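You operate a simulated robot arm through the tools that you are given. There is no shell and no other tool.

The job below is to be done with a simulated robot arm. You get a single attempt, and the scene is never put back.

JOB
Fill the kettle from the water jug to the 2 cup line and boil it.
Fine: lid shut before you switch on, jug back, wait for it to click off. Set down upright: water jug.

The check looks at the end state, three seconds after you hand in, the way a careful person would. Anything else that was tipped, shoved, dropped, spilled or broken makes it a failure. Lids that push on must go on centred and level and be pressed home; caps that screw on are set level and turned clockwise until they are tight.

ROBOT AND FRAMES
A 7-joint arm with a two-finger parallel gripper, fixed in place. Base frame: the origin is on the floor under the middle of its stand, x ahead of it, y to its left, z up; the work surface is at about z = 860. Lengths are in mm, angles in degrees, forces in N, time in s.
With the tool pointing down near the work surface it reaches from about 100 to 880 mm from the base axis. Its first joint turns from -115.0 to 115.0 degrees. Payload 3.91 kg.
Tool frame: the origin (TCP) lies between the finger pads and is the grasp point; the fingertips stand 30 mm ahead of it; z points along the fingers, y is the line along which they close. Largest opening 110 mm; finger width 20, thickness 10; the body of the gripper, 48 by 112 mm, starts 55 mm behind the TCP.
Orientation is told as [roll, pitch, yaw] about the base's x, y, z axes, in that order, counted from this pose: with the fingers straight down and closing along the base's y, the tool's x points along the base's -x, its y along +y and its z along -z.

CONTROLS
- The arm moves only by the tool servo_tool. Its argument "rows" is a list of rows, each a list of 3 entries, a list of its own where there are three numbers: the shift along the base's x, y, z in cm, then the turn, a rotation vector about the base's x, y, z in rad, then the finger opening in cm, from 0 to 11. In form: [[[x, y, z], [rx, ry, rz], jaw], ...]. A call has 1 to 20 rows; each row is the pose to reach, as a shift and turn from the pose commanded when the call began. Rows are played at 5 a second. More than 50 mm and 8.6 degrees between two rows, or a gripper value outside its range, and nothing of the call is played. A pose out of reach is approached as far as the arm can. The call stops where the force on the tool passes 40 N (or 10 N more than at its start, if that is more) or the arm is blocked; 0.2 s more then pass. Each finger travels about 153 mm/s and halts on what it meets, pressing with about 44 N; the grip force reading is that of the motor and also rises with nothing between the fingers. The clock runs only during rows and for 0.2 s after the last one: add rows that repeat a pose to give the fingers time. It gives the time, the measured TCP pose, the force on the tool (base axes), the opening and the grip force at its end, in the units of the frame above (readings bear some noise), with the torque about the TCP (base axes, N m) and any sound that the robot's microphone picked up, and new pictures: "show" is both (left out), scene, wrist or none.
- Cameras (640 x 400 px; columns grow to the right, rows downward): "scene" is fixed at [242.6, 497.9, 1739.5]; the picture's right is [-0.70, -0.71, 0.00], its down [-0.61, 0.60, -0.51] and it looks along [0.37, -0.36, -0.86] (base axes); focal length 272 px, centre (320, 200). "wrist" rides on the gripper at [72, 17, -103] in the tool frame; the picture's right is [-0.23, 0.97, 0.00], its down [-0.76, -0.18, -0.62] and it looks along [-0.61, -0.14, 0.78] (tool axes); focal length 222 px, centre (320, 200). There is no depth. A picture from a camera that has moved, and an enlarged one, comes with that camera's place and axes in the base frame and with its lens. The place of the scene camera against the robot may be out by one fixed shift of up to 25 mm in any direction.
- move_column(by): slides the trunk up (or, below 0, down) by that many mm; the arm rides with it, the base frame stays. It gives what a move gives, with no picture.
- close_up(camera, box): a new picture of the part [left, top, right, bottom] of that camera's present view, enlarged. No time passes.
- finish_job(): hands the job in; it is judged then, once.

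Nothing tells you positions but the pictures and the camera data. Unless the task says otherwise, let go and move clear before handing in.

The tools are called after ">>>" as name(argument=value, ...) on one line, values as JSON. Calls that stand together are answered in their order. servo_tool: Moves the arm, as the interface text tells. Its arguments: {"type":"object","properties":{"rows":{"type":"array"},"show":{"type":"string","enum":["both","scene","wrist","none"]}},"required":["rows"]} The other tools are called the same way: move_column (by) moves the trunk up or down; close_up (camera, box) takes an enlarged picture of a part of a camera's view; finish_job () hands the job in.

At the start:

```text
t: 0.0
ee_pos: [470.0, 164.8, 1397.1]
tool_rot: [0.0, 0.0, 0.1]
ft_force: [-0.7, 0.5, -1.1]
torque: [-0.04, -0.01, 0.03]
finger_gap: 109.9
gripper_force: 0.0
trunk travel left (down, up): [-925.0, 65.0]
```

scene: 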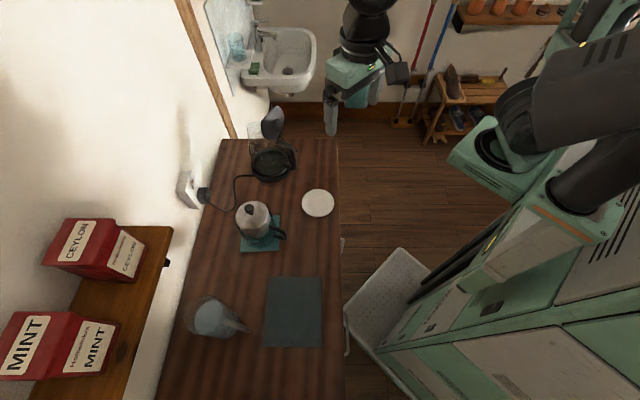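
wrist: 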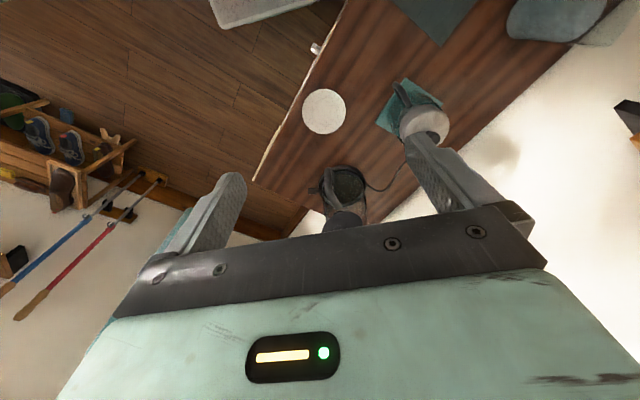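

I see a table with a kettle with its lid open near the wall (top), a metal pot on a teal mat, a white disc, a dark mat and a glass/clear jug near the bottom left. I'll look closer before moving.

>>> close_up(camera="scene", box=[180, 90, 350, 200])

>>> close_up(camera="scene", box=[160, 180, 350, 300])

>>> close_up(camera="scene", box=[160, 270, 350, 390])

>>> close_up(camera="wrist", box=[240, 60, 480, 240])

>>> close_up(camera="wrist", box=[380, 0, 640, 160])

```text
3.64 times, centred on (265, 145) of scene
camera zoom: at [242.6, 497.9, 1739.5], right [-0.7, -0.71, 0.0], down [-0.61, 0.6, -0.51], along [0.37, -0.36, -0.86], focal length 989 px, centre (520, 400)
```

zoom: 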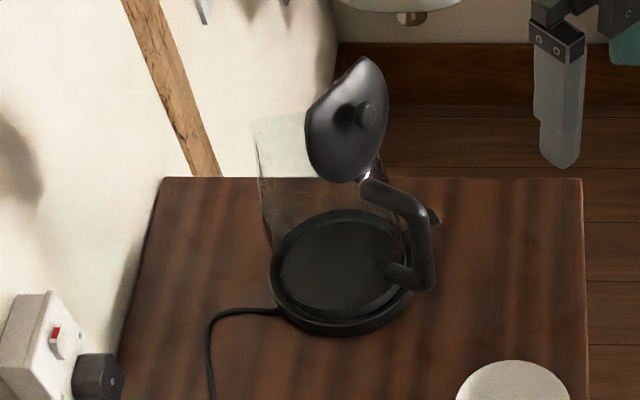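

```text
3.33 times, centred on (255, 240) of scene
camera zoom: at [242.6, 497.9, 1739.5], right [-0.7, -0.71, 0.0], down [-0.61, 0.6, -0.51], along [0.37, -0.36, -0.86], focal length 906 px, centre (537, 67)
```

zoom: 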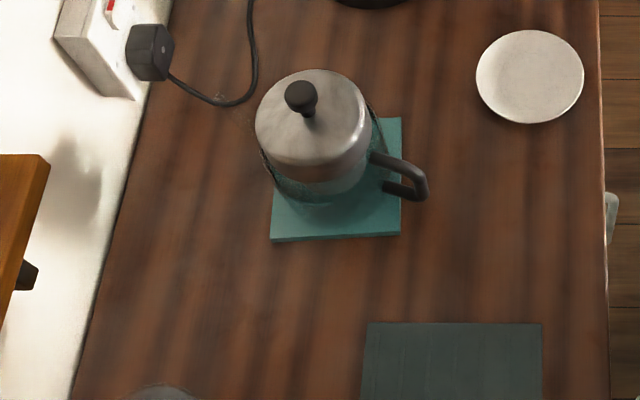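

```text
3.33 times, centred on (255, 330) of scene
camera zoom: at [242.6, 497.9, 1739.5], right [-0.7, -0.71, 0.0], down [-0.61, 0.6, -0.51], along [0.37, -0.36, -0.86], focal length 906 px, centre (537, -233)
```

zoom: 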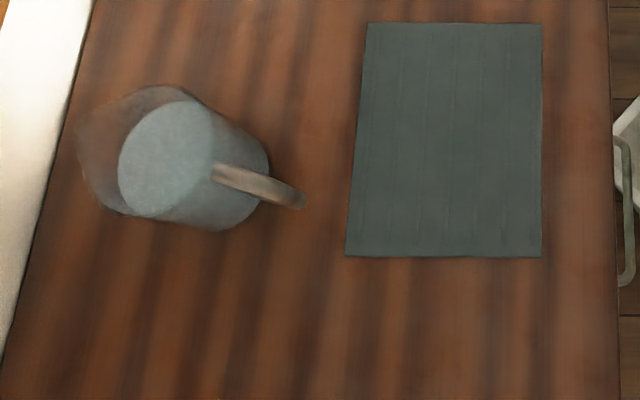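

```text
2.22 times, centred on (360, 150) of wrist
camera zoom: at [397.3, 182.2, 1500.8], right [0.23, 0.97, 0.0], down [0.76, -0.18, 0.62], along [0.61, -0.14, -0.78], focal length 494 px, centre (231, 311)
```

zoom: 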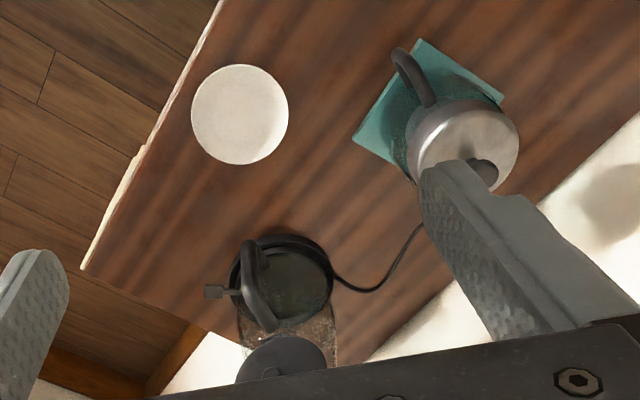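

```text
2.46 times, centred on (510, 80) of wrist
camera zoom: at [397.3, 182.2, 1500.8], right [0.23, 0.97, 0.0], down [0.76, -0.18, 0.62], along [0.61, -0.14, -0.78], focal length 547 px, centre (-148, 495)
```

zoom: 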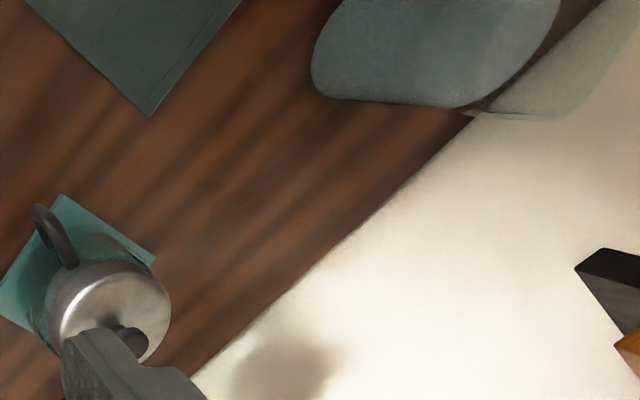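

The kettle (glass, lid open) sits on its base at about [866,160]. The jug with water is near [510,636], and a metal pot near [690,380] has to stay untouched. I'll bring the wrist camera down to see the kettle's markings, switch and lid.

>>> servo_tool(rows=[[[0, 0, -5], [0, -0.03, 0], 11], [[0, 0, -10], [0, -0.06, 0], 11], [[0, 0, -15], [0, -0.09, 0], 11], [[0.5, 0, -20], [0, -0.12, 0], 11], [[1, 0, -24], [0, -0.15, 0], 11], [[1.5, 0, -28], [0, -0.18, 0], 11], [[2, 0, -31], [0, -0.2, 0], 11], [[2, 0, -31], [0, -0.2, 0], 11]])

```text
refused: row 4 steps farther than a row can; nothing moved
```

>>> servo_tool(rows=[[[0, 0, -4.5], [0, -0.03, 0], 11], [[0, 0, -9], [0, -0.06, 0], 11], [[0, 0, -13.5], [0, -0.09, 0], 11], [[0.5, 0, -18], [0, -0.12, 0], 11], [[1, 0, -22], [0, -0.15, 0], 11], [[1.5, 0, -26], [0, -0.18, 0], 11], [[2, 0, -30], [0, -0.2, 0], 11], [[2, 0, -31], [0, -0.2, 0], 11], [[2, 0, -31], [0, -0.2, 0], 11]])

```text
t: 2.0
ee_pos: [490.6, 163.8, 1087.0]
tool_rot: [-0.1, -11.5, -0.1]
ft_force: [-0.7, 0.1, 0.2]
torque: [0.01, -0.01, 0.01]
finger_gap: 110.2
gripper_force: 0.0
trunk travel left (down, up): [-925.0, 65.0]
camera wrist: at [398.5, 181.6, 1174.2], right [0.22, 0.97, 0.05], down [0.62, -0.18, 0.76], along [0.75, -0.14, -0.65], focal length 222 px, centre (320, 200)
```

scene: 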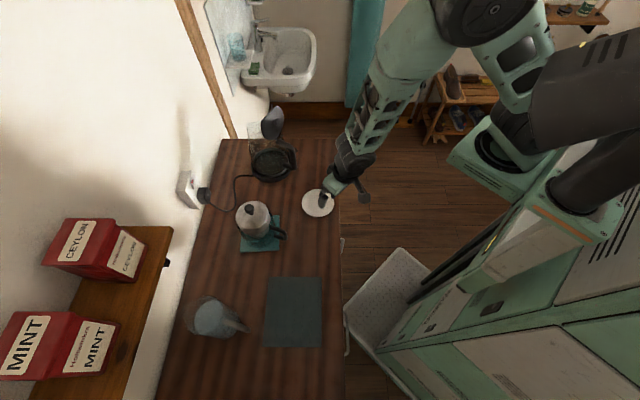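
wrist: 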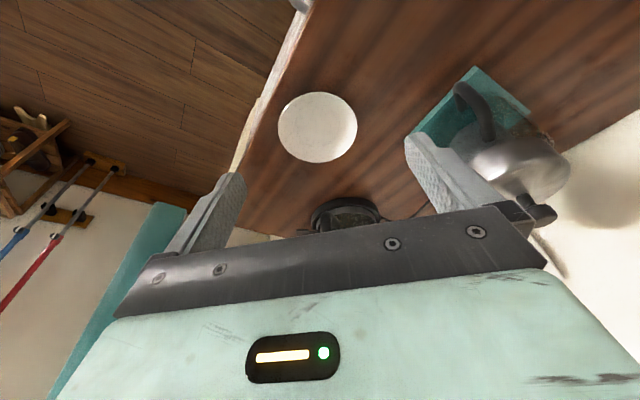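

The wrist picture is upside down, with the gripper body at its bottom edge hiding whatever lies ahead. I'll tilt the tool further forward so the kettle shows in the upper part.

>>> servo_tool(rows=[[[0, 0, 1], [0, -0.13, 0], 11], [[0, 0, 2], [0, -0.26, 0], 11], [[0, 0, 3], [0, -0.39, 0], 11], [[0, 0, 4], [0, -0.52, 0], 11], [[0, 0, 5], [0, -0.65, 0], 11], [[0, 0, 5], [0, -0.7, 0], 11], [[0, 0, 5], [0, -0.7, 0], 11]], show="wrist")

```text
t: 2.7
ee_pos: [550.4, 99.1, 1119.0]
tool_rot: [2.2, -29.5, -14.9]
ft_force: [0.3, -0.5, -0.6]
torque: [0.0, -0.03, 0.02]
finger_gap: 109.7
gripper_force: 0.1
trunk travel left (down, up): [-925.0, 65.0]
stopped in row 3: the arm was blocked; the commanded pose is now the measured one
camera wrist: at [444.1, 141.4, 1174.8], right [0.42, 0.89, 0.14], down [0.3, -0.29, 0.91], along [0.86, -0.34, -0.39], focal length 222 px, centre (320, 200)
```

wrist: 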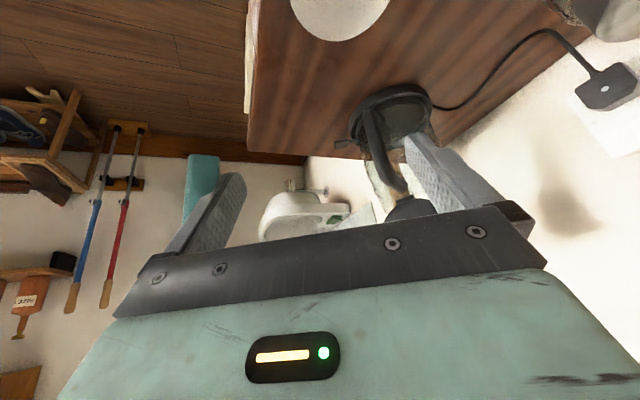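

The arm blocked at that tilt, probably at a joint limit because the shoulder is too high. I'll check the arm's configuration in the scene view and zoom in on the kettle as it shows now.

>>> close_up(camera="scene", box=[200, 0, 640, 275])

>>> close_up(camera="wrist", box=[320, 60, 480, 220])

>>> close_up(camera="wrist", box=[520, 0, 640, 120])

```text
1.45 times, centred on (420, 138) of scene
camera zoom: at [242.6, 497.9, 1739.5], right [-0.7, -0.71, 0.0], down [-0.61, 0.6, -0.51], along [0.37, -0.36, -0.86], focal length 395 px, centre (174, 291)
```

zoom: 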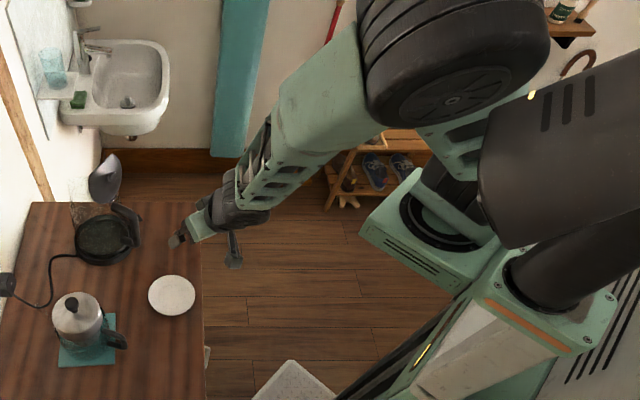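

```text
2.50 times, centred on (400, 140) of wrist
camera zoom: at [444.1, 141.4, 1174.8], right [0.42, 0.89, 0.14], down [0.3, -0.29, 0.91], along [0.86, -0.34, -0.39], focal length 555 px, centre (120, 350)
```

zoom: 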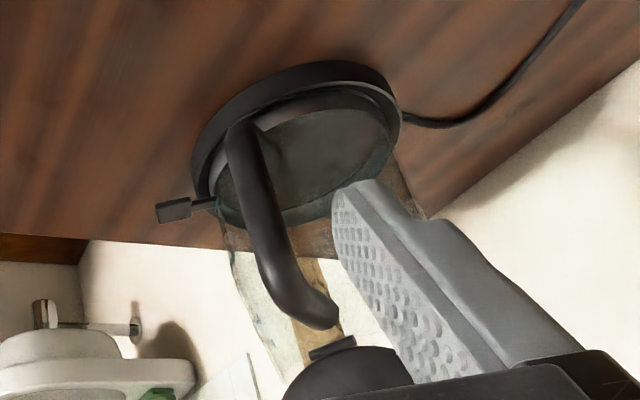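

```text
3.33 times, centred on (580, 60) of wrist
camera zoom: at [444.1, 141.4, 1174.8], right [0.42, 0.89, 0.14], down [0.3, -0.29, 0.91], along [0.86, -0.34, -0.39], focal length 740 px, centre (-547, 667)
```

zoom: 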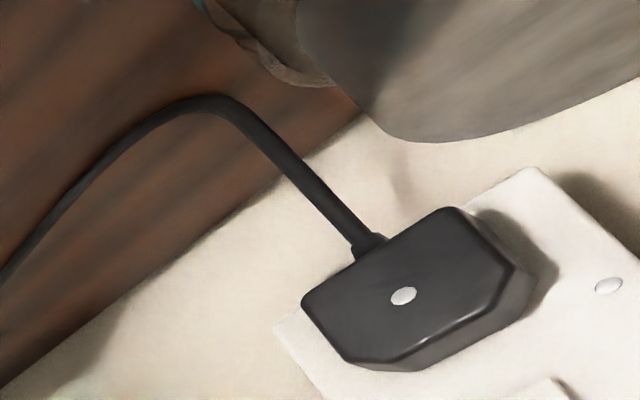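

The kettle has a small lever at its base on the robot's right-hand side, which is likely the switch. I'll return to an upright tool pose, raise the arm relative to the trunk, then lower the trunk so tilted poses come within reach.

>>> servo_tool(rows=[[[-1, 1, 3], [0, 0.06, 0.03], 11], [[-2, 2, 6], [0, 0.12, 0.06], 11], [[-3, 3, 9], [0, 0.18, 0.09], 11], [[-4, 4, 12], [0, 0.24, 0.12], 11], [[-5, 5, 15], [0, 0.3, 0.15], 11], [[-6, 6, 18], [0, 0.36, 0.2], 11], [[-7, 6, 22], [0, 0.42, 0.24], 11], [[-8, 6.5, 26], [0, 0.5, 0.26], 11], [[-8, 6.5, 28], [0, 0.5, 0.26], 11], [[-8, 6.5, 28], [0, 0.5, 0.26], 11]], show="scene")

```text
t: 4.9
ee_pos: [469.5, 161.2, 1395.4]
tool_rot: [-2.0, -1.1, 1.8]
ft_force: [0.7, 0.0, -0.7]
torque: [0.03, -0.02, -0.01]
finger_gap: 110.0
gripper_force: 0.0
trunk travel left (down, up): [-925.0, 65.0]
```

scene: 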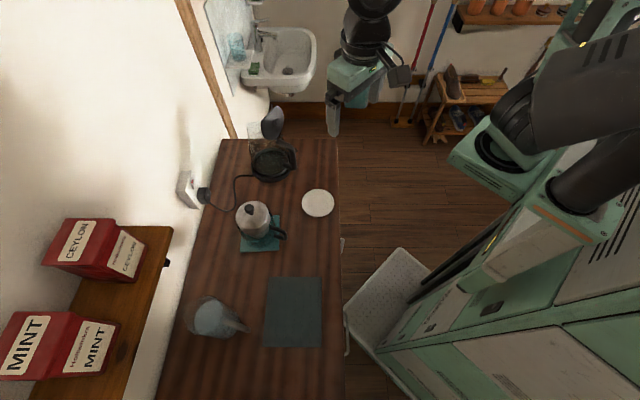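

>>> move_column(by=-300)

>>> close_up(camera="scene", box=[200, 0, 640, 275])

```text
t: 7.9
ee_pos: [469.2, 161.1, 1094.8]
tool_rot: [-2.0, -1.1, 1.8]
ft_force: [-0.2, -0.1, 0.3]
torque: [0.01, -0.02, -0.01]
finger_gap: 109.9
gripper_force: 0.0
trunk travel left (down, up): [-625.0, 365.0]
```

```text
1.45 times, centred on (420, 138) of scene
camera zoom: at [242.6, 497.9, 1739.5], right [-0.7, -0.71, 0.0], down [-0.61, 0.6, -0.51], along [0.37, -0.36, -0.86], focal length 395 px, centre (174, 291)
```

zoom: 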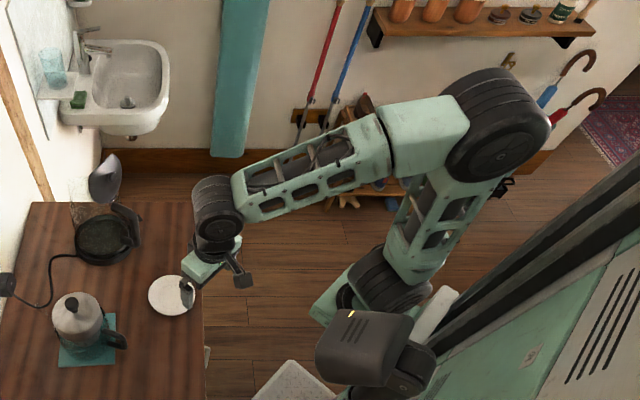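

The trunk is lowered and the forearm is now roughly horizontal. I'll try tilting the tool forward to view the kettle.

>>> servo_tool(rows=[[[0, 0, 1], [0.005, -0.13, 0], 11], [[0, 0, 2], [0.01, -0.26, 0], 11], [[0, 0, 3], [0.015, -0.39, 0], 11], [[0, 0, 4], [0.02, -0.52, 0], 11], [[0, 0, 5], [0.03, -0.65, 0], 11], [[0, 0, 5], [0.03, -0.78, 0], 11], [[0, 0, 5], [0.03, -0.9, 0], 11], [[0, 0, 5], [0.03, -0.9, 0], 11]])

```text
t: 9.7
ee_pos: [469.6, 160.4, 1144.8]
tool_rot: [-2.0, -52.9, 1.8]
ft_force: [0.0, 0.4, -0.6]
torque: [-0.03, 0.02, 0.02]
finger_gap: 110.1
gripper_force: 0.1
trunk travel left (down, up): [-625.0, 365.0]
camera wrist: at [343.2, 178.1, 1150.0], right [0.13, 0.98, 0.16], down [-0.04, -0.16, 0.99], along [0.99, -0.14, 0.01], focal length 222 px, centre (320, 200)
```

scene: 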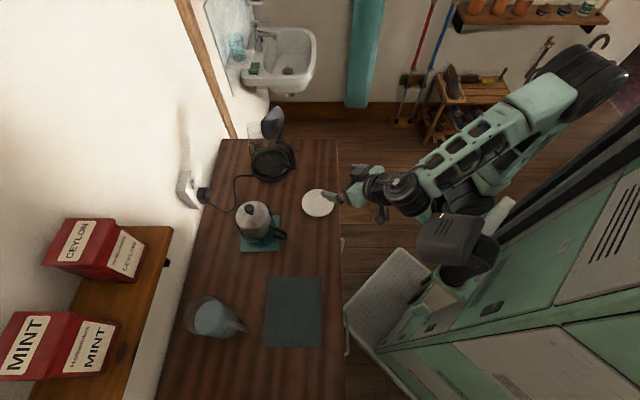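
wrist: 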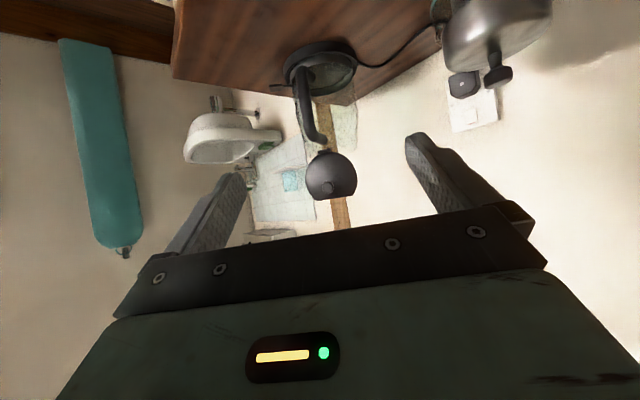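

Now the whole kettle is in view, with its lid open and standing up. I'll zoom in on it, the socket and the pot.

>>> close_up(camera="wrist", box=[250, 20, 410, 220])

>>> close_up(camera="wrist", box=[260, 30, 370, 120])

>>> close_up(camera="wrist", box=[420, 0, 580, 140])

```text
2.00 times, centred on (330, 120) of wrist
camera zoom: at [343.2, 178.1, 1150.0], right [0.13, 0.98, 0.16], down [-0.04, -0.16, 0.99], along [0.99, -0.14, 0.01], focal length 444 px, centre (300, 360)
```

zoom: 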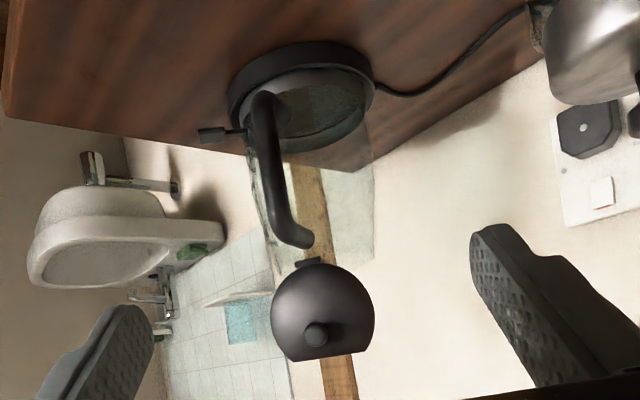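

```text
4.44 times, centred on (315, 75) of wrist
camera zoom: at [343.2, 178.1, 1150.0], right [0.13, 0.98, 0.16], down [-0.04, -0.16, 0.99], along [0.99, -0.14, 0.01], focal length 987 px, centre (342, 756)
```

zoom: 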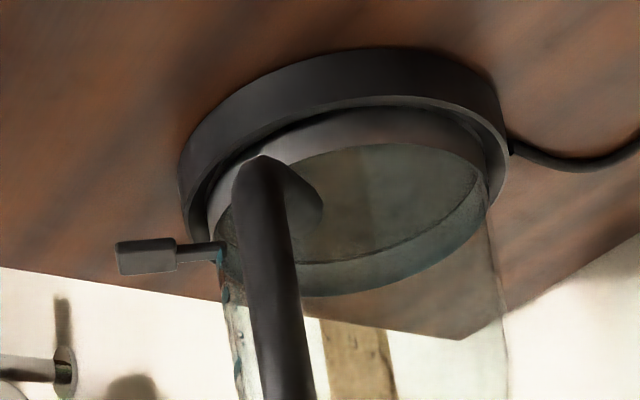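

```text
2.86 times, centred on (500, 70) of wrist
camera zoom: at [343.2, 178.1, 1150.0], right [0.13, 0.98, 0.16], down [-0.04, -0.16, 0.99], along [0.99, -0.14, 0.01], focal length 635 px, centre (-194, 571)
```

zoom: 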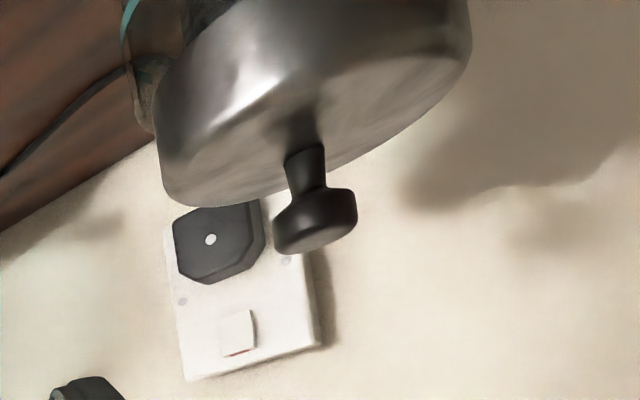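

>>> close_up(camera="wrist", box=[290, 70, 370, 150])

>>> close_up(camera="scene", box=[235, 95, 305, 190])

>>> close_up(camera="scene", box=[165, 160, 245, 220])

```text
5.00 times, centred on (330, 110) of wrist
camera zoom: at [343.2, 178.1, 1150.0], right [0.13, 0.98, 0.16], down [-0.04, -0.16, 0.99], along [0.99, -0.14, 0.01], focal length 1111 px, centre (270, 650)
```

zoom: 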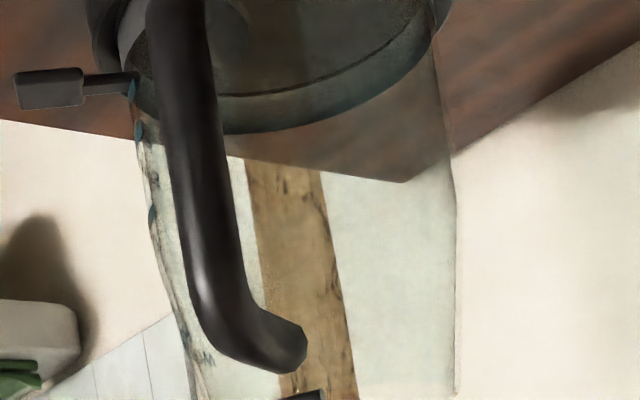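

```text
4.21 times, centred on (270, 142) of scene
camera zoom: at [242.6, 497.9, 1739.5], right [-0.7, -0.71, 0.0], down [-0.61, 0.6, -0.51], along [0.37, -0.36, -0.86], focal length 1145 px, centre (530, 442)
```

zoom: 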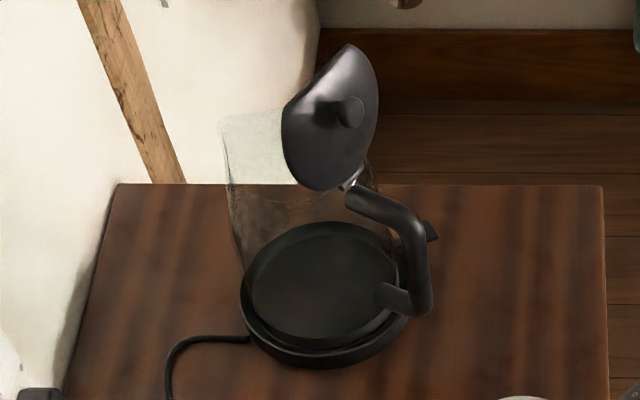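

```text
6.67 times, centred on (205, 190) of scene
camera zoom: at [242.6, 497.9, 1739.5], right [-0.7, -0.71, 0.0], down [-0.61, 0.6, -0.51], along [0.37, -0.36, -0.86], focal length 1812 px, centre (1087, 267)
```

zoom: 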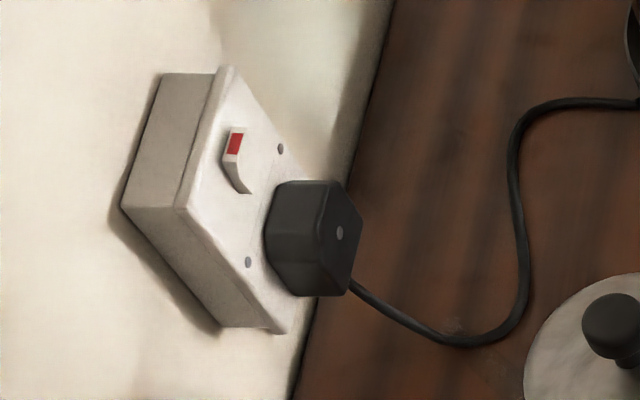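

The wall socket's red strip is showing, so it looks switched on. The cup marks seem to be on the kettle's right side (toward -y), so I'll move the camera round to the right to read them.

>>> servo_tool(rows=[[[2, -3, -1], [0, 0, 0.11], 11], [[4, -6, -1], [0, 0, 0.22], 11], [[6, -9, -2], [0, 0, 0.33], 11], [[8, -12, -2], [0, 0, 0.44], 11], [[10, -15, -3], [0, 0, 0.55], 11], [[12, -18, -4], [0, 0, 0.66], 11], [[14, -21, -5], [0, 0, 0.77], 11], [[16, -24, -5], [0, 0, 0.88], 11], [[18, -27, -6], [0, 0, 0.99], 11], [[20, -30, -6], [0, 0, 1.1], 11], [[20, -30, -6], [0, 0, 1.1], 11]])

```text
t: 12.1
ee_pos: [669.7, -138.3, 1085.1]
tool_rot: [-1.9, -52.8, 64.9]
ft_force: [-0.7, 0.3, 0.5]
torque: [-0.01, 0.02, 0.02]
finger_gap: 109.8
gripper_force: 0.0
out of reach, approached as far as the arm can: row 4, 5, 6
trunk travel left (down, up): [-625.0, 365.0]
camera wrist: at [597.4, -242.8, 1090.1], right [-0.81, 0.56, 0.16], down [0.12, -0.1, 0.99], along [0.57, 0.82, 0.01], focal length 222 px, centre (320, 200)
```

scene: 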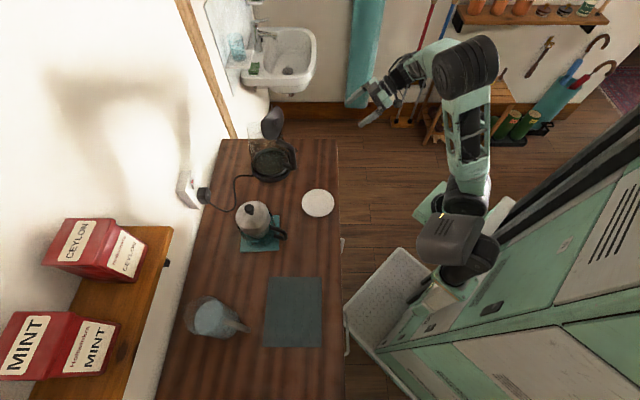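
wrist: 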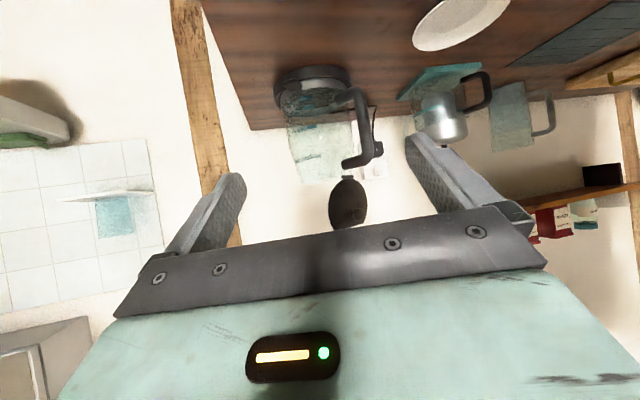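

>>> close_up(camera="wrist", box=[270, 60, 400, 240])

>>> close_up(camera="wrist", box=[270, 60, 370, 190])

>>> close_up(camera="wrist", box=[390, 40, 570, 180])

```text
2.22 times, centred on (335, 150) of wrist
camera zoom: at [597.4, -242.8, 1090.1], right [-0.81, 0.56, 0.16], down [0.12, -0.1, 0.99], along [0.57, 0.82, 0.01], focal length 494 px, centre (287, 311)
```

zoom: 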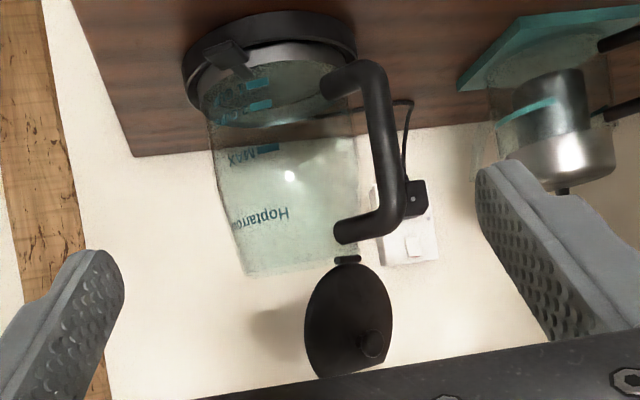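

```text
3.08 times, centred on (320, 125) of wrist
camera zoom: at [597.4, -242.8, 1090.1], right [-0.81, 0.56, 0.16], down [0.12, -0.1, 0.99], along [0.57, 0.82, 0.01], focal length 684 px, centre (320, 431)
```

zoom: 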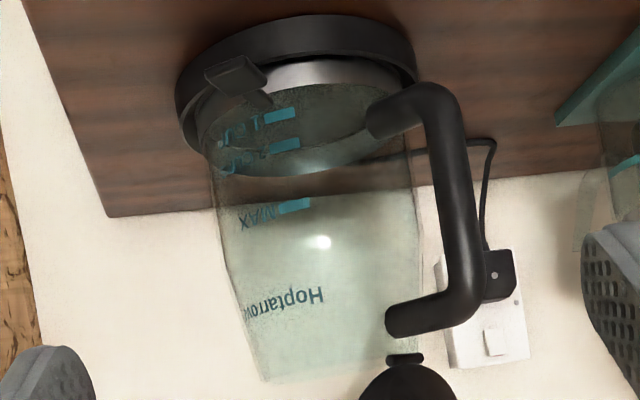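

```text
2.86 times, centred on (480, 110) of wrist
camera zoom: at [597.4, -242.8, 1090.1], right [-0.81, 0.56, 0.16], down [0.12, -0.1, 0.99], along [0.57, 0.82, 0.01], focal length 635 px, centre (-137, 457)
```

zoom: 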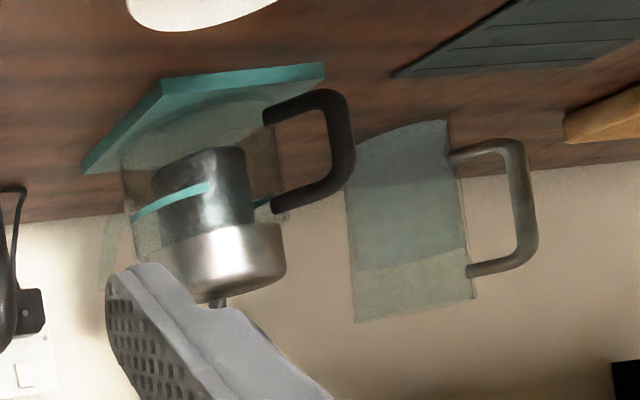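

The kettle shows "1 cup", "2 cup" and "MAX" marks, with 2 cup at about z≈920, and its axis triangulates to about (849,158). The lid looks only partly open, so I'll move round to the left side (above z=1150 to clear the French press) to see its angle, then look at the jug.

>>> servo_tool(rows=[[[-3, 3, 1], [0, 0, -0.12], 11], [[-6, 6, 2], [0, 0, -0.24], 11], [[-9, 9, 3], [0, 0, -0.36], 11], [[-12, 12, 4], [0, 0, -0.48], 11], [[-14, 15, 5], [0, 0, -0.6], 11], [[-16, 18, 6], [0, 0, -0.72], 11], [[-18, 21, 7], [0, 0, -0.84], 11], [[-20, 24, 8], [0, 0, -0.96], 11], [[-20, 27, 8], [0, 0, -1.08], 11], [[-20, 30, 8], [0, 0, -1.2], 11], [[-20, 30, 8], [0, 0, -1.2], 11]], show="none")

```text
t: 14.7
ee_pos: [504.0, 196.1, 1248.7]
tool_rot: [-45.1, -72.1, 51.3]
ft_force: [0.0, -0.2, 0.0]
torque: [0.01, -0.01, 0.03]
finger_gap: 110.0
gripper_force: 0.0
out of reach, approached as far as the arm can: row 4, 5, 6, 7, 8, 9
trunk travel left (down, up): [-625.0, 365.0]
stopped in row 11: the arm was blocked; the commanded pose is now the measured one
```

>>> servo_tool(rows=[[[0, 0, 0], [0, 0, 0], 11]])

```text
t: 15.1
ee_pos: [505.2, 196.3, 1249.9]
tool_rot: [-45.2, -72.1, 51.2]
ft_force: [-0.2, 0.2, 0.0]
torque: [-0.03, 0.0, 0.01]
finger_gap: 109.9
gripper_force: 0.2
trunk travel left (down, up): [-625.0, 365.0]
camera wrist: at [388.8, 187.4, 1199.2], right [-0.08, 1.0, 0.0], down [-0.44, -0.04, 0.9], along [0.9, 0.07, 0.44], focal length 222 px, centre (320, 200)
```

scene: 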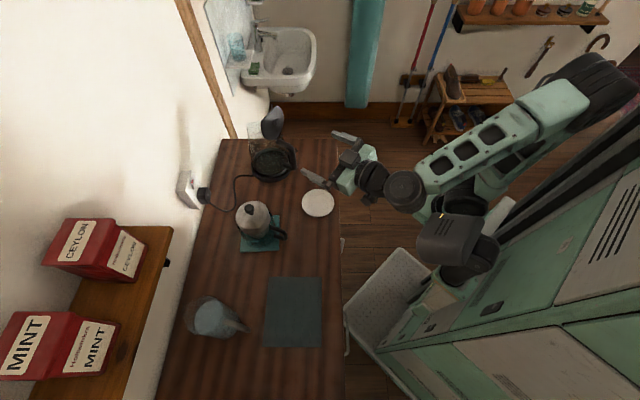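
wrist: 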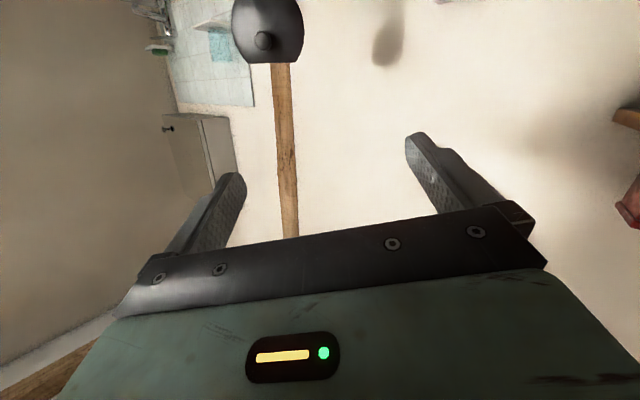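

The last path ran through an unreachable region, and the tool is now nearly horizontal and rolled about 13°. I'll level it, then step gradually toward the left viewpoint.

>>> servo_tool(rows=[[[0, 1, -1], [0.055, 0.114, -0.025], 11], [[0, 2.5, -2], [0.11, 0.228, -0.05], 11], [[0.5, 4, -3.5], [0.165, 0.342, -0.075], 11], [[1, 6, -5], [0.219, 0.455, -0.1], 11], [[1.5, 8, -6], [0.219, 0.455, -0.1], 11], [[1.5, 8, -6], [0.219, 0.455, -0.1], 11]])

```text
t: 16.5
ee_pos: [521.2, 276.1, 1187.5]
tool_rot: [4.4, -52.3, 0.4]
ft_force: [-0.1, -0.3, -0.7]
torque: [0.03, 0.02, -0.03]
finger_gap: 109.9
gripper_force: 0.0
trunk travel left (down, up): [-625.0, 365.0]
camera wrist: at [393.5, 285.1, 1195.7], right [0.07, 0.97, 0.23], down [-0.01, -0.23, 0.97], along [1.0, -0.07, 0.0], focal length 222 px, centre (320, 200)
```

scene: 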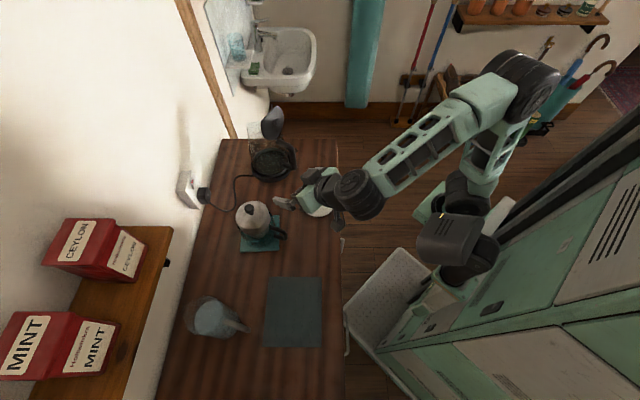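
wrist: 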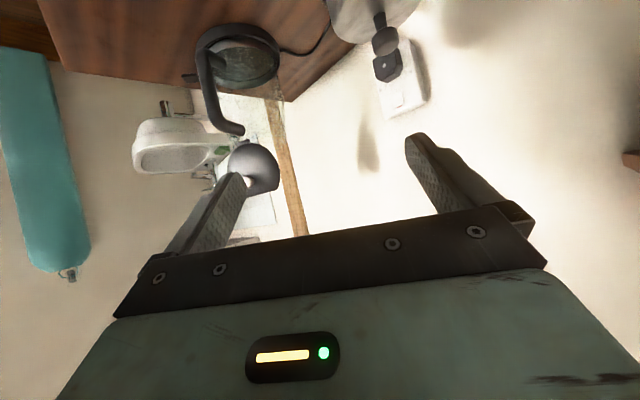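

>>> servo_tool(rows=[[[1, 1.5, 0], [0, 0, -0.12], 11], [[3, 3, 0], [0, 0, -0.24], 11], [[5, 4.5, 0.5], [0, 0, -0.36], 11], [[7, 6, 1], [0, 0, -0.48], 11], [[9, 7.5, 1], [0, 0, -0.6], 11], [[11, 8.5, 1], [0, 0, -0.7], 11], [[11, 8.5, 1], [0, 0, -0.7], 11]])

```text
t: 18.1
ee_pos: [631.3, 360.8, 1199.2]
tool_rot: [4.4, -52.4, -39.9]
ft_force: [0.7, 0.2, 0.3]
torque: [0.01, 0.01, -0.01]
finger_gap: 110.0
gripper_force: 0.1
trunk travel left (down, up): [-625.0, 365.0]
camera wrist: at [538.7, 449.7, 1205.4], right [0.68, 0.69, 0.23], down [-0.16, -0.16, 0.97], along [0.71, -0.7, 0.0], focal length 222 px, centre (320, 200)
```

scene: 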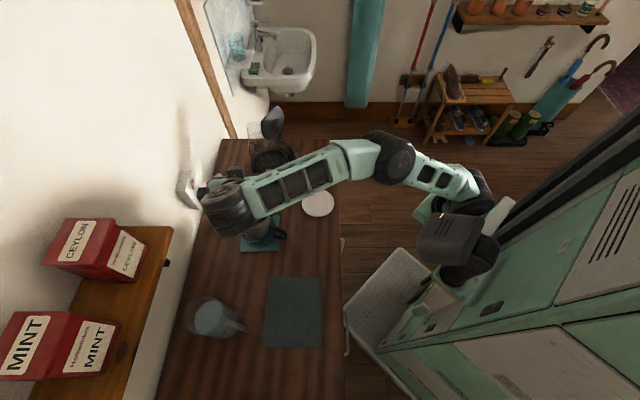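
wrist: 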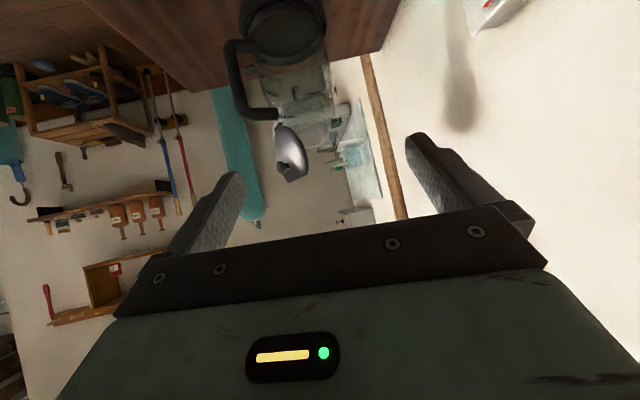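

>>> close_up(camera="wrist", box=[210, 0, 370, 190])

>>> close_up(camera="wrist", box=[450, 0, 560, 60])

>>> close_up(camera="scene", box=[170, 270, 350, 380])

```text
2.11 times, centred on (290, 95) of wrist
camera zoom: at [538.7, 449.7, 1205.4], right [0.68, 0.69, 0.23], down [-0.16, -0.16, 0.97], along [0.71, -0.7, 0.0], focal length 468 px, centre (383, 421)
```

zoom: 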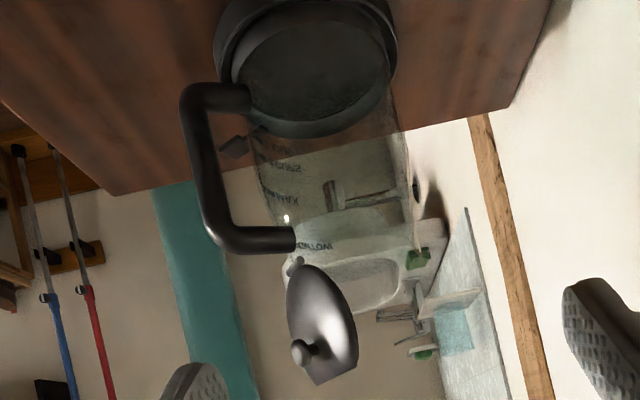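

```text
5.82 times, centred on (505, 30) of wrist
camera zoom: at [538.7, 449.7, 1205.4], right [0.68, 0.69, 0.23], down [-0.16, -0.16, 0.97], along [0.71, -0.7, 0.0], focal length 1292 px, centre (-756, 1189)
```

zoom: 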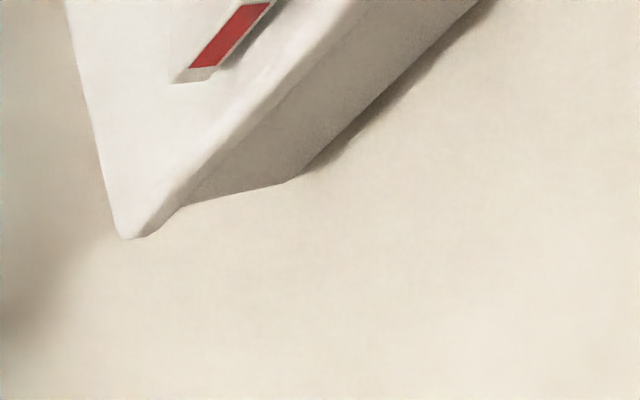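

```text
3.56 times, centred on (260, 325) of scene
camera zoom: at [242.6, 497.9, 1739.5], right [-0.7, -0.71, 0.0], down [-0.61, 0.6, -0.51], along [0.37, -0.36, -0.86], focal length 967 px, centre (533, -244)
```

zoom: 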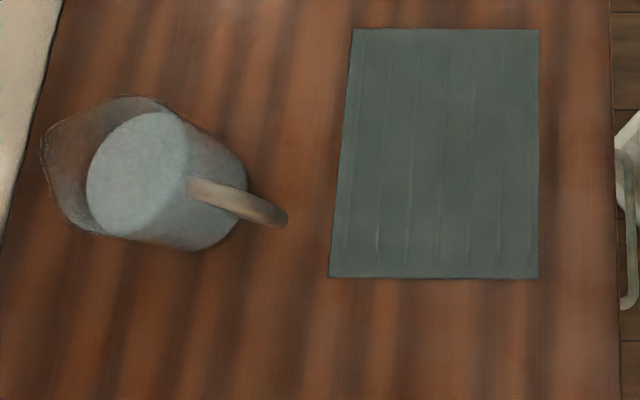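

The lid stands nearly upright at the handle side, so pouring should come from the left (jug side), parallel to the lid. Next I'll look at the jug closely to decide the grip.

>>> servo_tool(rows=[[[-2, -1.5, 0], [0, 0, 0.12], 11], [[-4, -3, 0], [0, 0, 0.24], 11], [[-6, -4.5, 0], [0, 0, 0.36], 11], [[-8, -6, 0], [0, 0, 0.48], 11], [[-10, -7, 0], [0, 0, 0.6], 11], [[-12, -7, 0], [0, 0, 0.72], 11], [[-14, -5, -1], [0, 0, 0.84], 11], [[-16, -3, -2], [0, 0, 0.96], 11], [[-18, -1, -4], [0, 0, 1.08], 11], [[-20, 1, -6], [0, 0, 1.2], 11], [[-22, 3, -8], [0, 0, 1.32], 11], [[-23, 4, -10], [0, 0, 1.44], 11], [[-24, 4, -11], [0, 0, 1.56], 11], [[-24, 4, -11], [0, 0, 1.6], 11], [[-24, 4, -11], [0, 0, 1.6], 11]])

```text
t: 21.3
ee_pos: [390.6, 400.7, 1088.4]
tool_rot: [4.5, -52.4, 51.9]
ft_force: [0.6, 0.3, 0.2]
torque: [0.03, -0.02, -0.02]
finger_gap: 109.9
gripper_force: 0.1
trunk travel left (down, up): [-625.0, 365.0]
camera wrist: at [305.1, 307.5, 1095.8], right [-0.72, 0.66, 0.23], down [0.17, -0.15, 0.97], along [0.68, 0.74, 0.0], focal length 222 px, centre (320, 200)
```

scene: 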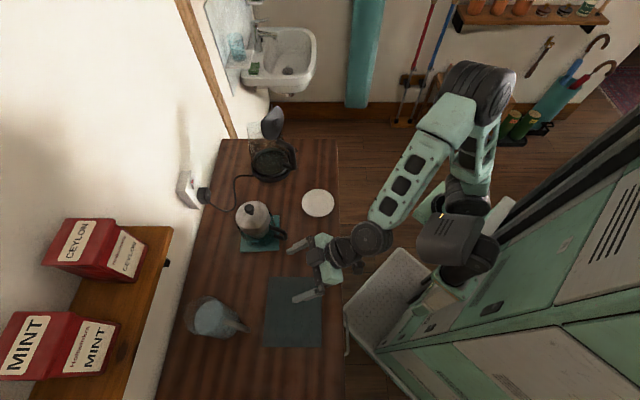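
wrist: 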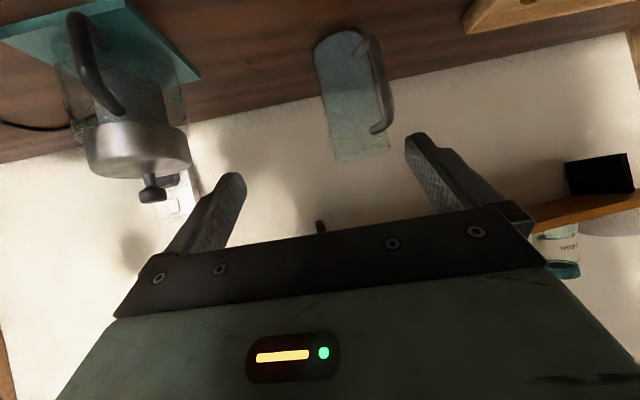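

>>> close_up(camera="wrist", box=[280, 20, 440, 180])

>>> close_up(camera="wrist", box=[40, 0, 220, 215])

```text
2.50 times, centred on (360, 100) of wrist
camera zoom: at [305.1, 307.5, 1095.8], right [-0.72, 0.66, 0.23], down [0.17, -0.15, 0.97], along [0.68, 0.74, 0.0], focal length 555 px, centre (220, 450)
```

zoom: 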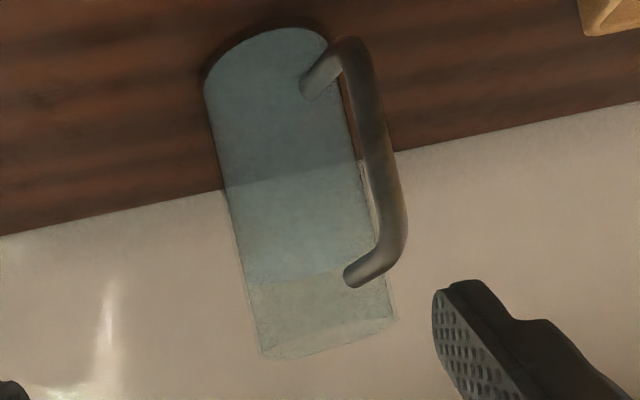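

```text
1.86 times, centred on (130, 108) of wrist
camera zoom: at [305.1, 307.5, 1095.8], right [-0.72, 0.66, 0.23], down [0.17, -0.15, 0.97], along [0.68, 0.74, 0.0], focal length 413 px, centre (674, 372)
```

zoom: 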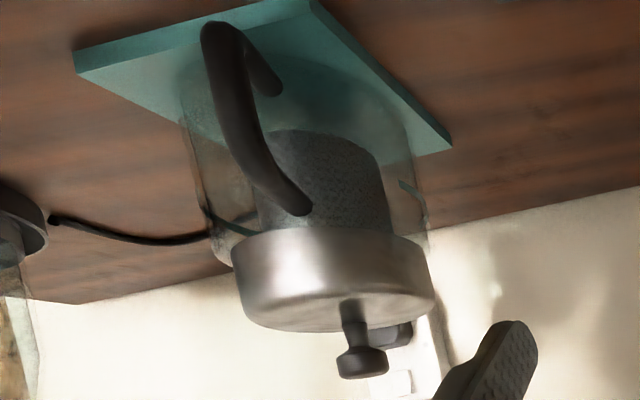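

The jug is a roughly 92 mm cylinder standing at about (488,636), rim z≈1036, water to z≈999, with its handle toward the robot (azimuth ~218°). I plan to grip its body with one finger through the handle loop and pour by rolling. First I'll rehearse the pour pose empty-handed to check the arm can reach it.

>>> servo_tool(rows=[[[1, -1, 2], [0.073, -0.073, -0.023], 11], [[3, -3, 4], [0.146, -0.147, -0.046], 11], [[5, -5, 6], [0.218, -0.22, -0.069], 11], [[8, -7, 8], [0.218, -0.22, -0.069], 11], [[8, -7, 8], [0.218, -0.22, -0.069], 11]], show="none")

```text
t: 22.5
ee_pos: [470.9, 331.8, 1169.6]
tool_rot: [0.0, -70.0, 51.9]
ft_force: [-0.4, -0.8, -0.2]
torque: [0.02, -0.03, 0.0]
finger_gap: 110.0
gripper_force: 0.1
trunk travel left (down, up): [-625.0, 365.0]
```

>>> servo_tool(rows=[[[2, -2, 0.5], [0, 0, -0.12], 11], [[4.5, -3.5, 1], [0, 0, -0.24], 11], [[7.5, -4.5, 1], [0, 0, -0.36], 11], [[11, -5, 1], [0, 0, -0.48], 11], [[15, -5.2, 1], [0, 0, -0.6], 11], [[19, -5, 1], [0, 0, -0.72], 11], [[23, -4.6, 1], [0, 0, -0.84], 11], [[27, -4.2, 1], [0, 0, -0.96], 11], [[31, -3.8, 1], [0, 0, -1.08], 11], [[35.3, -3.3, 1], [0, 0, -1.15], 11], [[35.3, -3.3, 1], [0, 0, -1.15], 11]])

```text
t: 24.9
ee_pos: [824.5, 299.7, 1178.8]
tool_rot: [-0.2, -70.0, -13.8]
ft_force: [-0.3, -0.1, -0.8]
torque: [-0.02, 0.0, 0.0]
finger_gap: 109.8
gripper_force: 0.0
trunk travel left (down, up): [-625.0, 365.0]
camera wrist: at [710.3, 345.8, 1146.7], right [0.31, 0.93, 0.21], down [-0.36, -0.09, 0.93], along [0.88, -0.37, 0.3], focal length 222 px, centre (320, 200)
```

scene: 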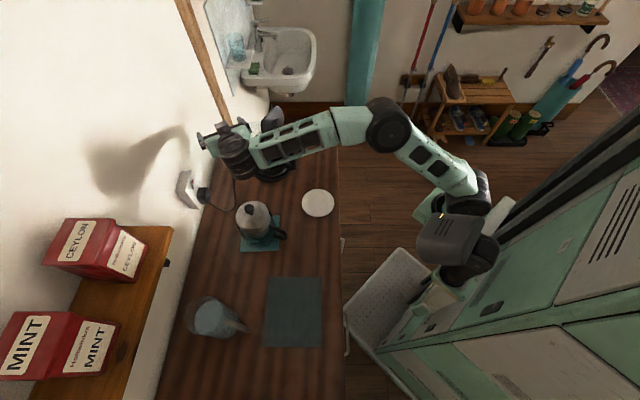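
wrist: 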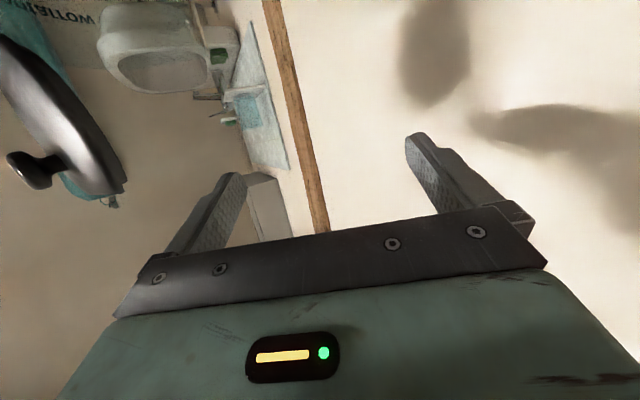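

Reached. Now I'll rehearse the pouring roll (about 75°) in place, still empty-handed.

>>> servo_tool(rows=[[[0, 0, 0], [0.125, 0.036, 0], 11], [[0, 0, 0], [0.25, 0.072, 0], 11], [[0, 0, 0], [0.375, 0.108, 0], 11], [[0, 0, 0], [0.5, 0.144, 0], 11], [[0, 0, 0], [0.625, 0.18, 0], 11], [[0, 0, 0], [0.75, 0.216, 0], 11], [[0, 0, 0], [0.875, 0.252, 0], 11], [[0, 0, 0], [1.0, 0.288, 0], 11], [[0, 0, 0], [1.125, 0.324, 0], 11], [[0, 0, 0], [1.25, 0.36, 0], 11], [[0, 0, 0], [1.25, 0.36, 0], 11]])

```text
t: 27.3
ee_pos: [824.0, 297.6, 1179.7]
tool_rot: [56.8, -4.8, -56.5]
ft_force: [-0.1, 0.2, -0.4]
torque: [0.03, -0.03, 0.01]
finger_gap: 110.1
gripper_force: 0.1
trunk travel left (down, up): [-625.0, 365.0]
camera wrist: at [716.0, 321.4, 1243.8], right [0.53, 0.16, 0.83], down [-0.11, -0.96, 0.26], along [0.84, -0.23, -0.49], focal length 222 px, centre (320, 200)
```

scene: 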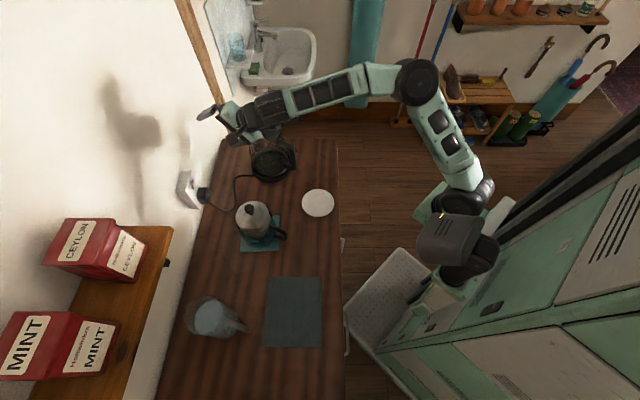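
wrist: 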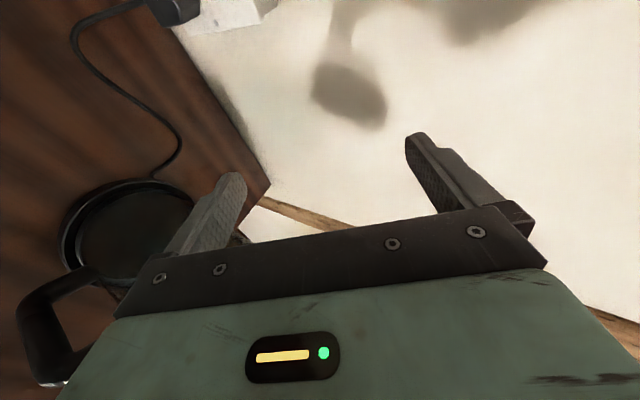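

The rehearsal works: the arm makes the full 75° roll with room to the lid. I'll undo the roll and head back toward the jug, checking the wall shelf on the way.

>>> servo_tool(rows=[[[0, 0, 0], [-0.125, -0.036, 0], 11], [[0, 0, 0], [-0.25, -0.072, 0], 11], [[0, 0, 0], [-0.375, -0.108, 0], 11], [[0, 0, 0], [-0.5, -0.144, 0], 11], [[0, 0, 0], [-0.625, -0.18, 0], 11], [[0, 0, 0], [-0.75, -0.216, 0], 11], [[0, 0, 0], [-0.875, -0.252, 0], 11], [[0, 0, 0], [-1.0, -0.288, 0], 11], [[0, 0, 0], [-1.125, -0.324, 0], 11], [[0, 0, 0], [-1.25, -0.36, 0], 11], [[0, 0, 0], [-1.25, -0.36, 0], 11]], show="none")

>>> servo_tool(rows=[[[-4.3, 0.5, 0], [0, 0, 0.12], 11], [[-8.3, 0.9, 0], [0, 0, 0.24], 11], [[-12.3, 0.9, 0], [0, 0, 0.36], 11], [[-16.3, 0.9, 0], [0, 0, 0.48], 11], [[-20.3, 0.9, 0], [0, 0, 0.6], 11], [[-24.3, 0.9, 0], [0, 0, 0.72], 11], [[-28, 1.5, 0], [0, 0, 0.84], 11], [[-31, 2, 0], [0, 0, 0.96], 11], [[-34, 3, 0], [0, 0, 1.08], 11], [[-36, 4, 0], [0, 0, 1.2], 11], [[-38, 5, 0], [0, 0, 1.32], 11], [[-38, 6, 0], [0, 0, 1.44], 11], [[-38, 6, 0], [0, 0, 1.44], 11]])

```text
t: 29.7
ee_pos: [823.9, 298.9, 1179.0]
tool_rot: [-0.3, -69.9, -13.7]
ft_force: [0.0, 0.2, 0.1]
torque: [-0.01, 0.01, 0.02]
finger_gap: 110.0
gripper_force: 0.1
trunk travel left (down, up): [-625.0, 365.0]
```

```text
t: 32.5
ee_pos: [443.5, 358.1, 1177.7]
tool_rot: [0.1, -70.0, 68.5]
ft_force: [0.0, 0.3, -0.2]
torque: [-0.01, 0.02, 0.02]
finger_gap: 110.0
gripper_force: 0.1
trunk travel left (down, up): [-625.0, 365.0]
camera wrist: at [383.3, 250.7, 1146.5], right [-0.88, 0.43, 0.21], down [0.05, -0.37, 0.93], along [0.48, 0.83, 0.3], focal length 222 px, centre (320, 200)
```

scene: 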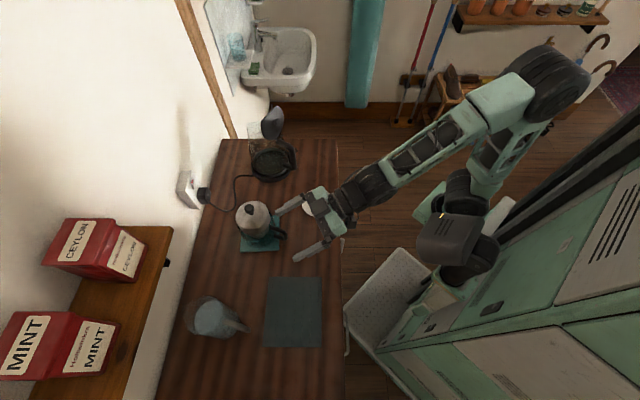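
wrist: 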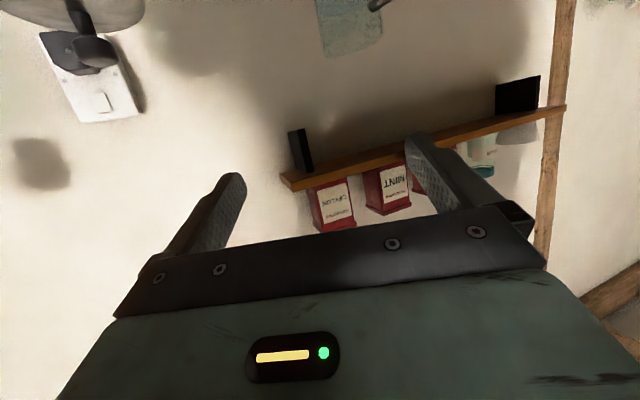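

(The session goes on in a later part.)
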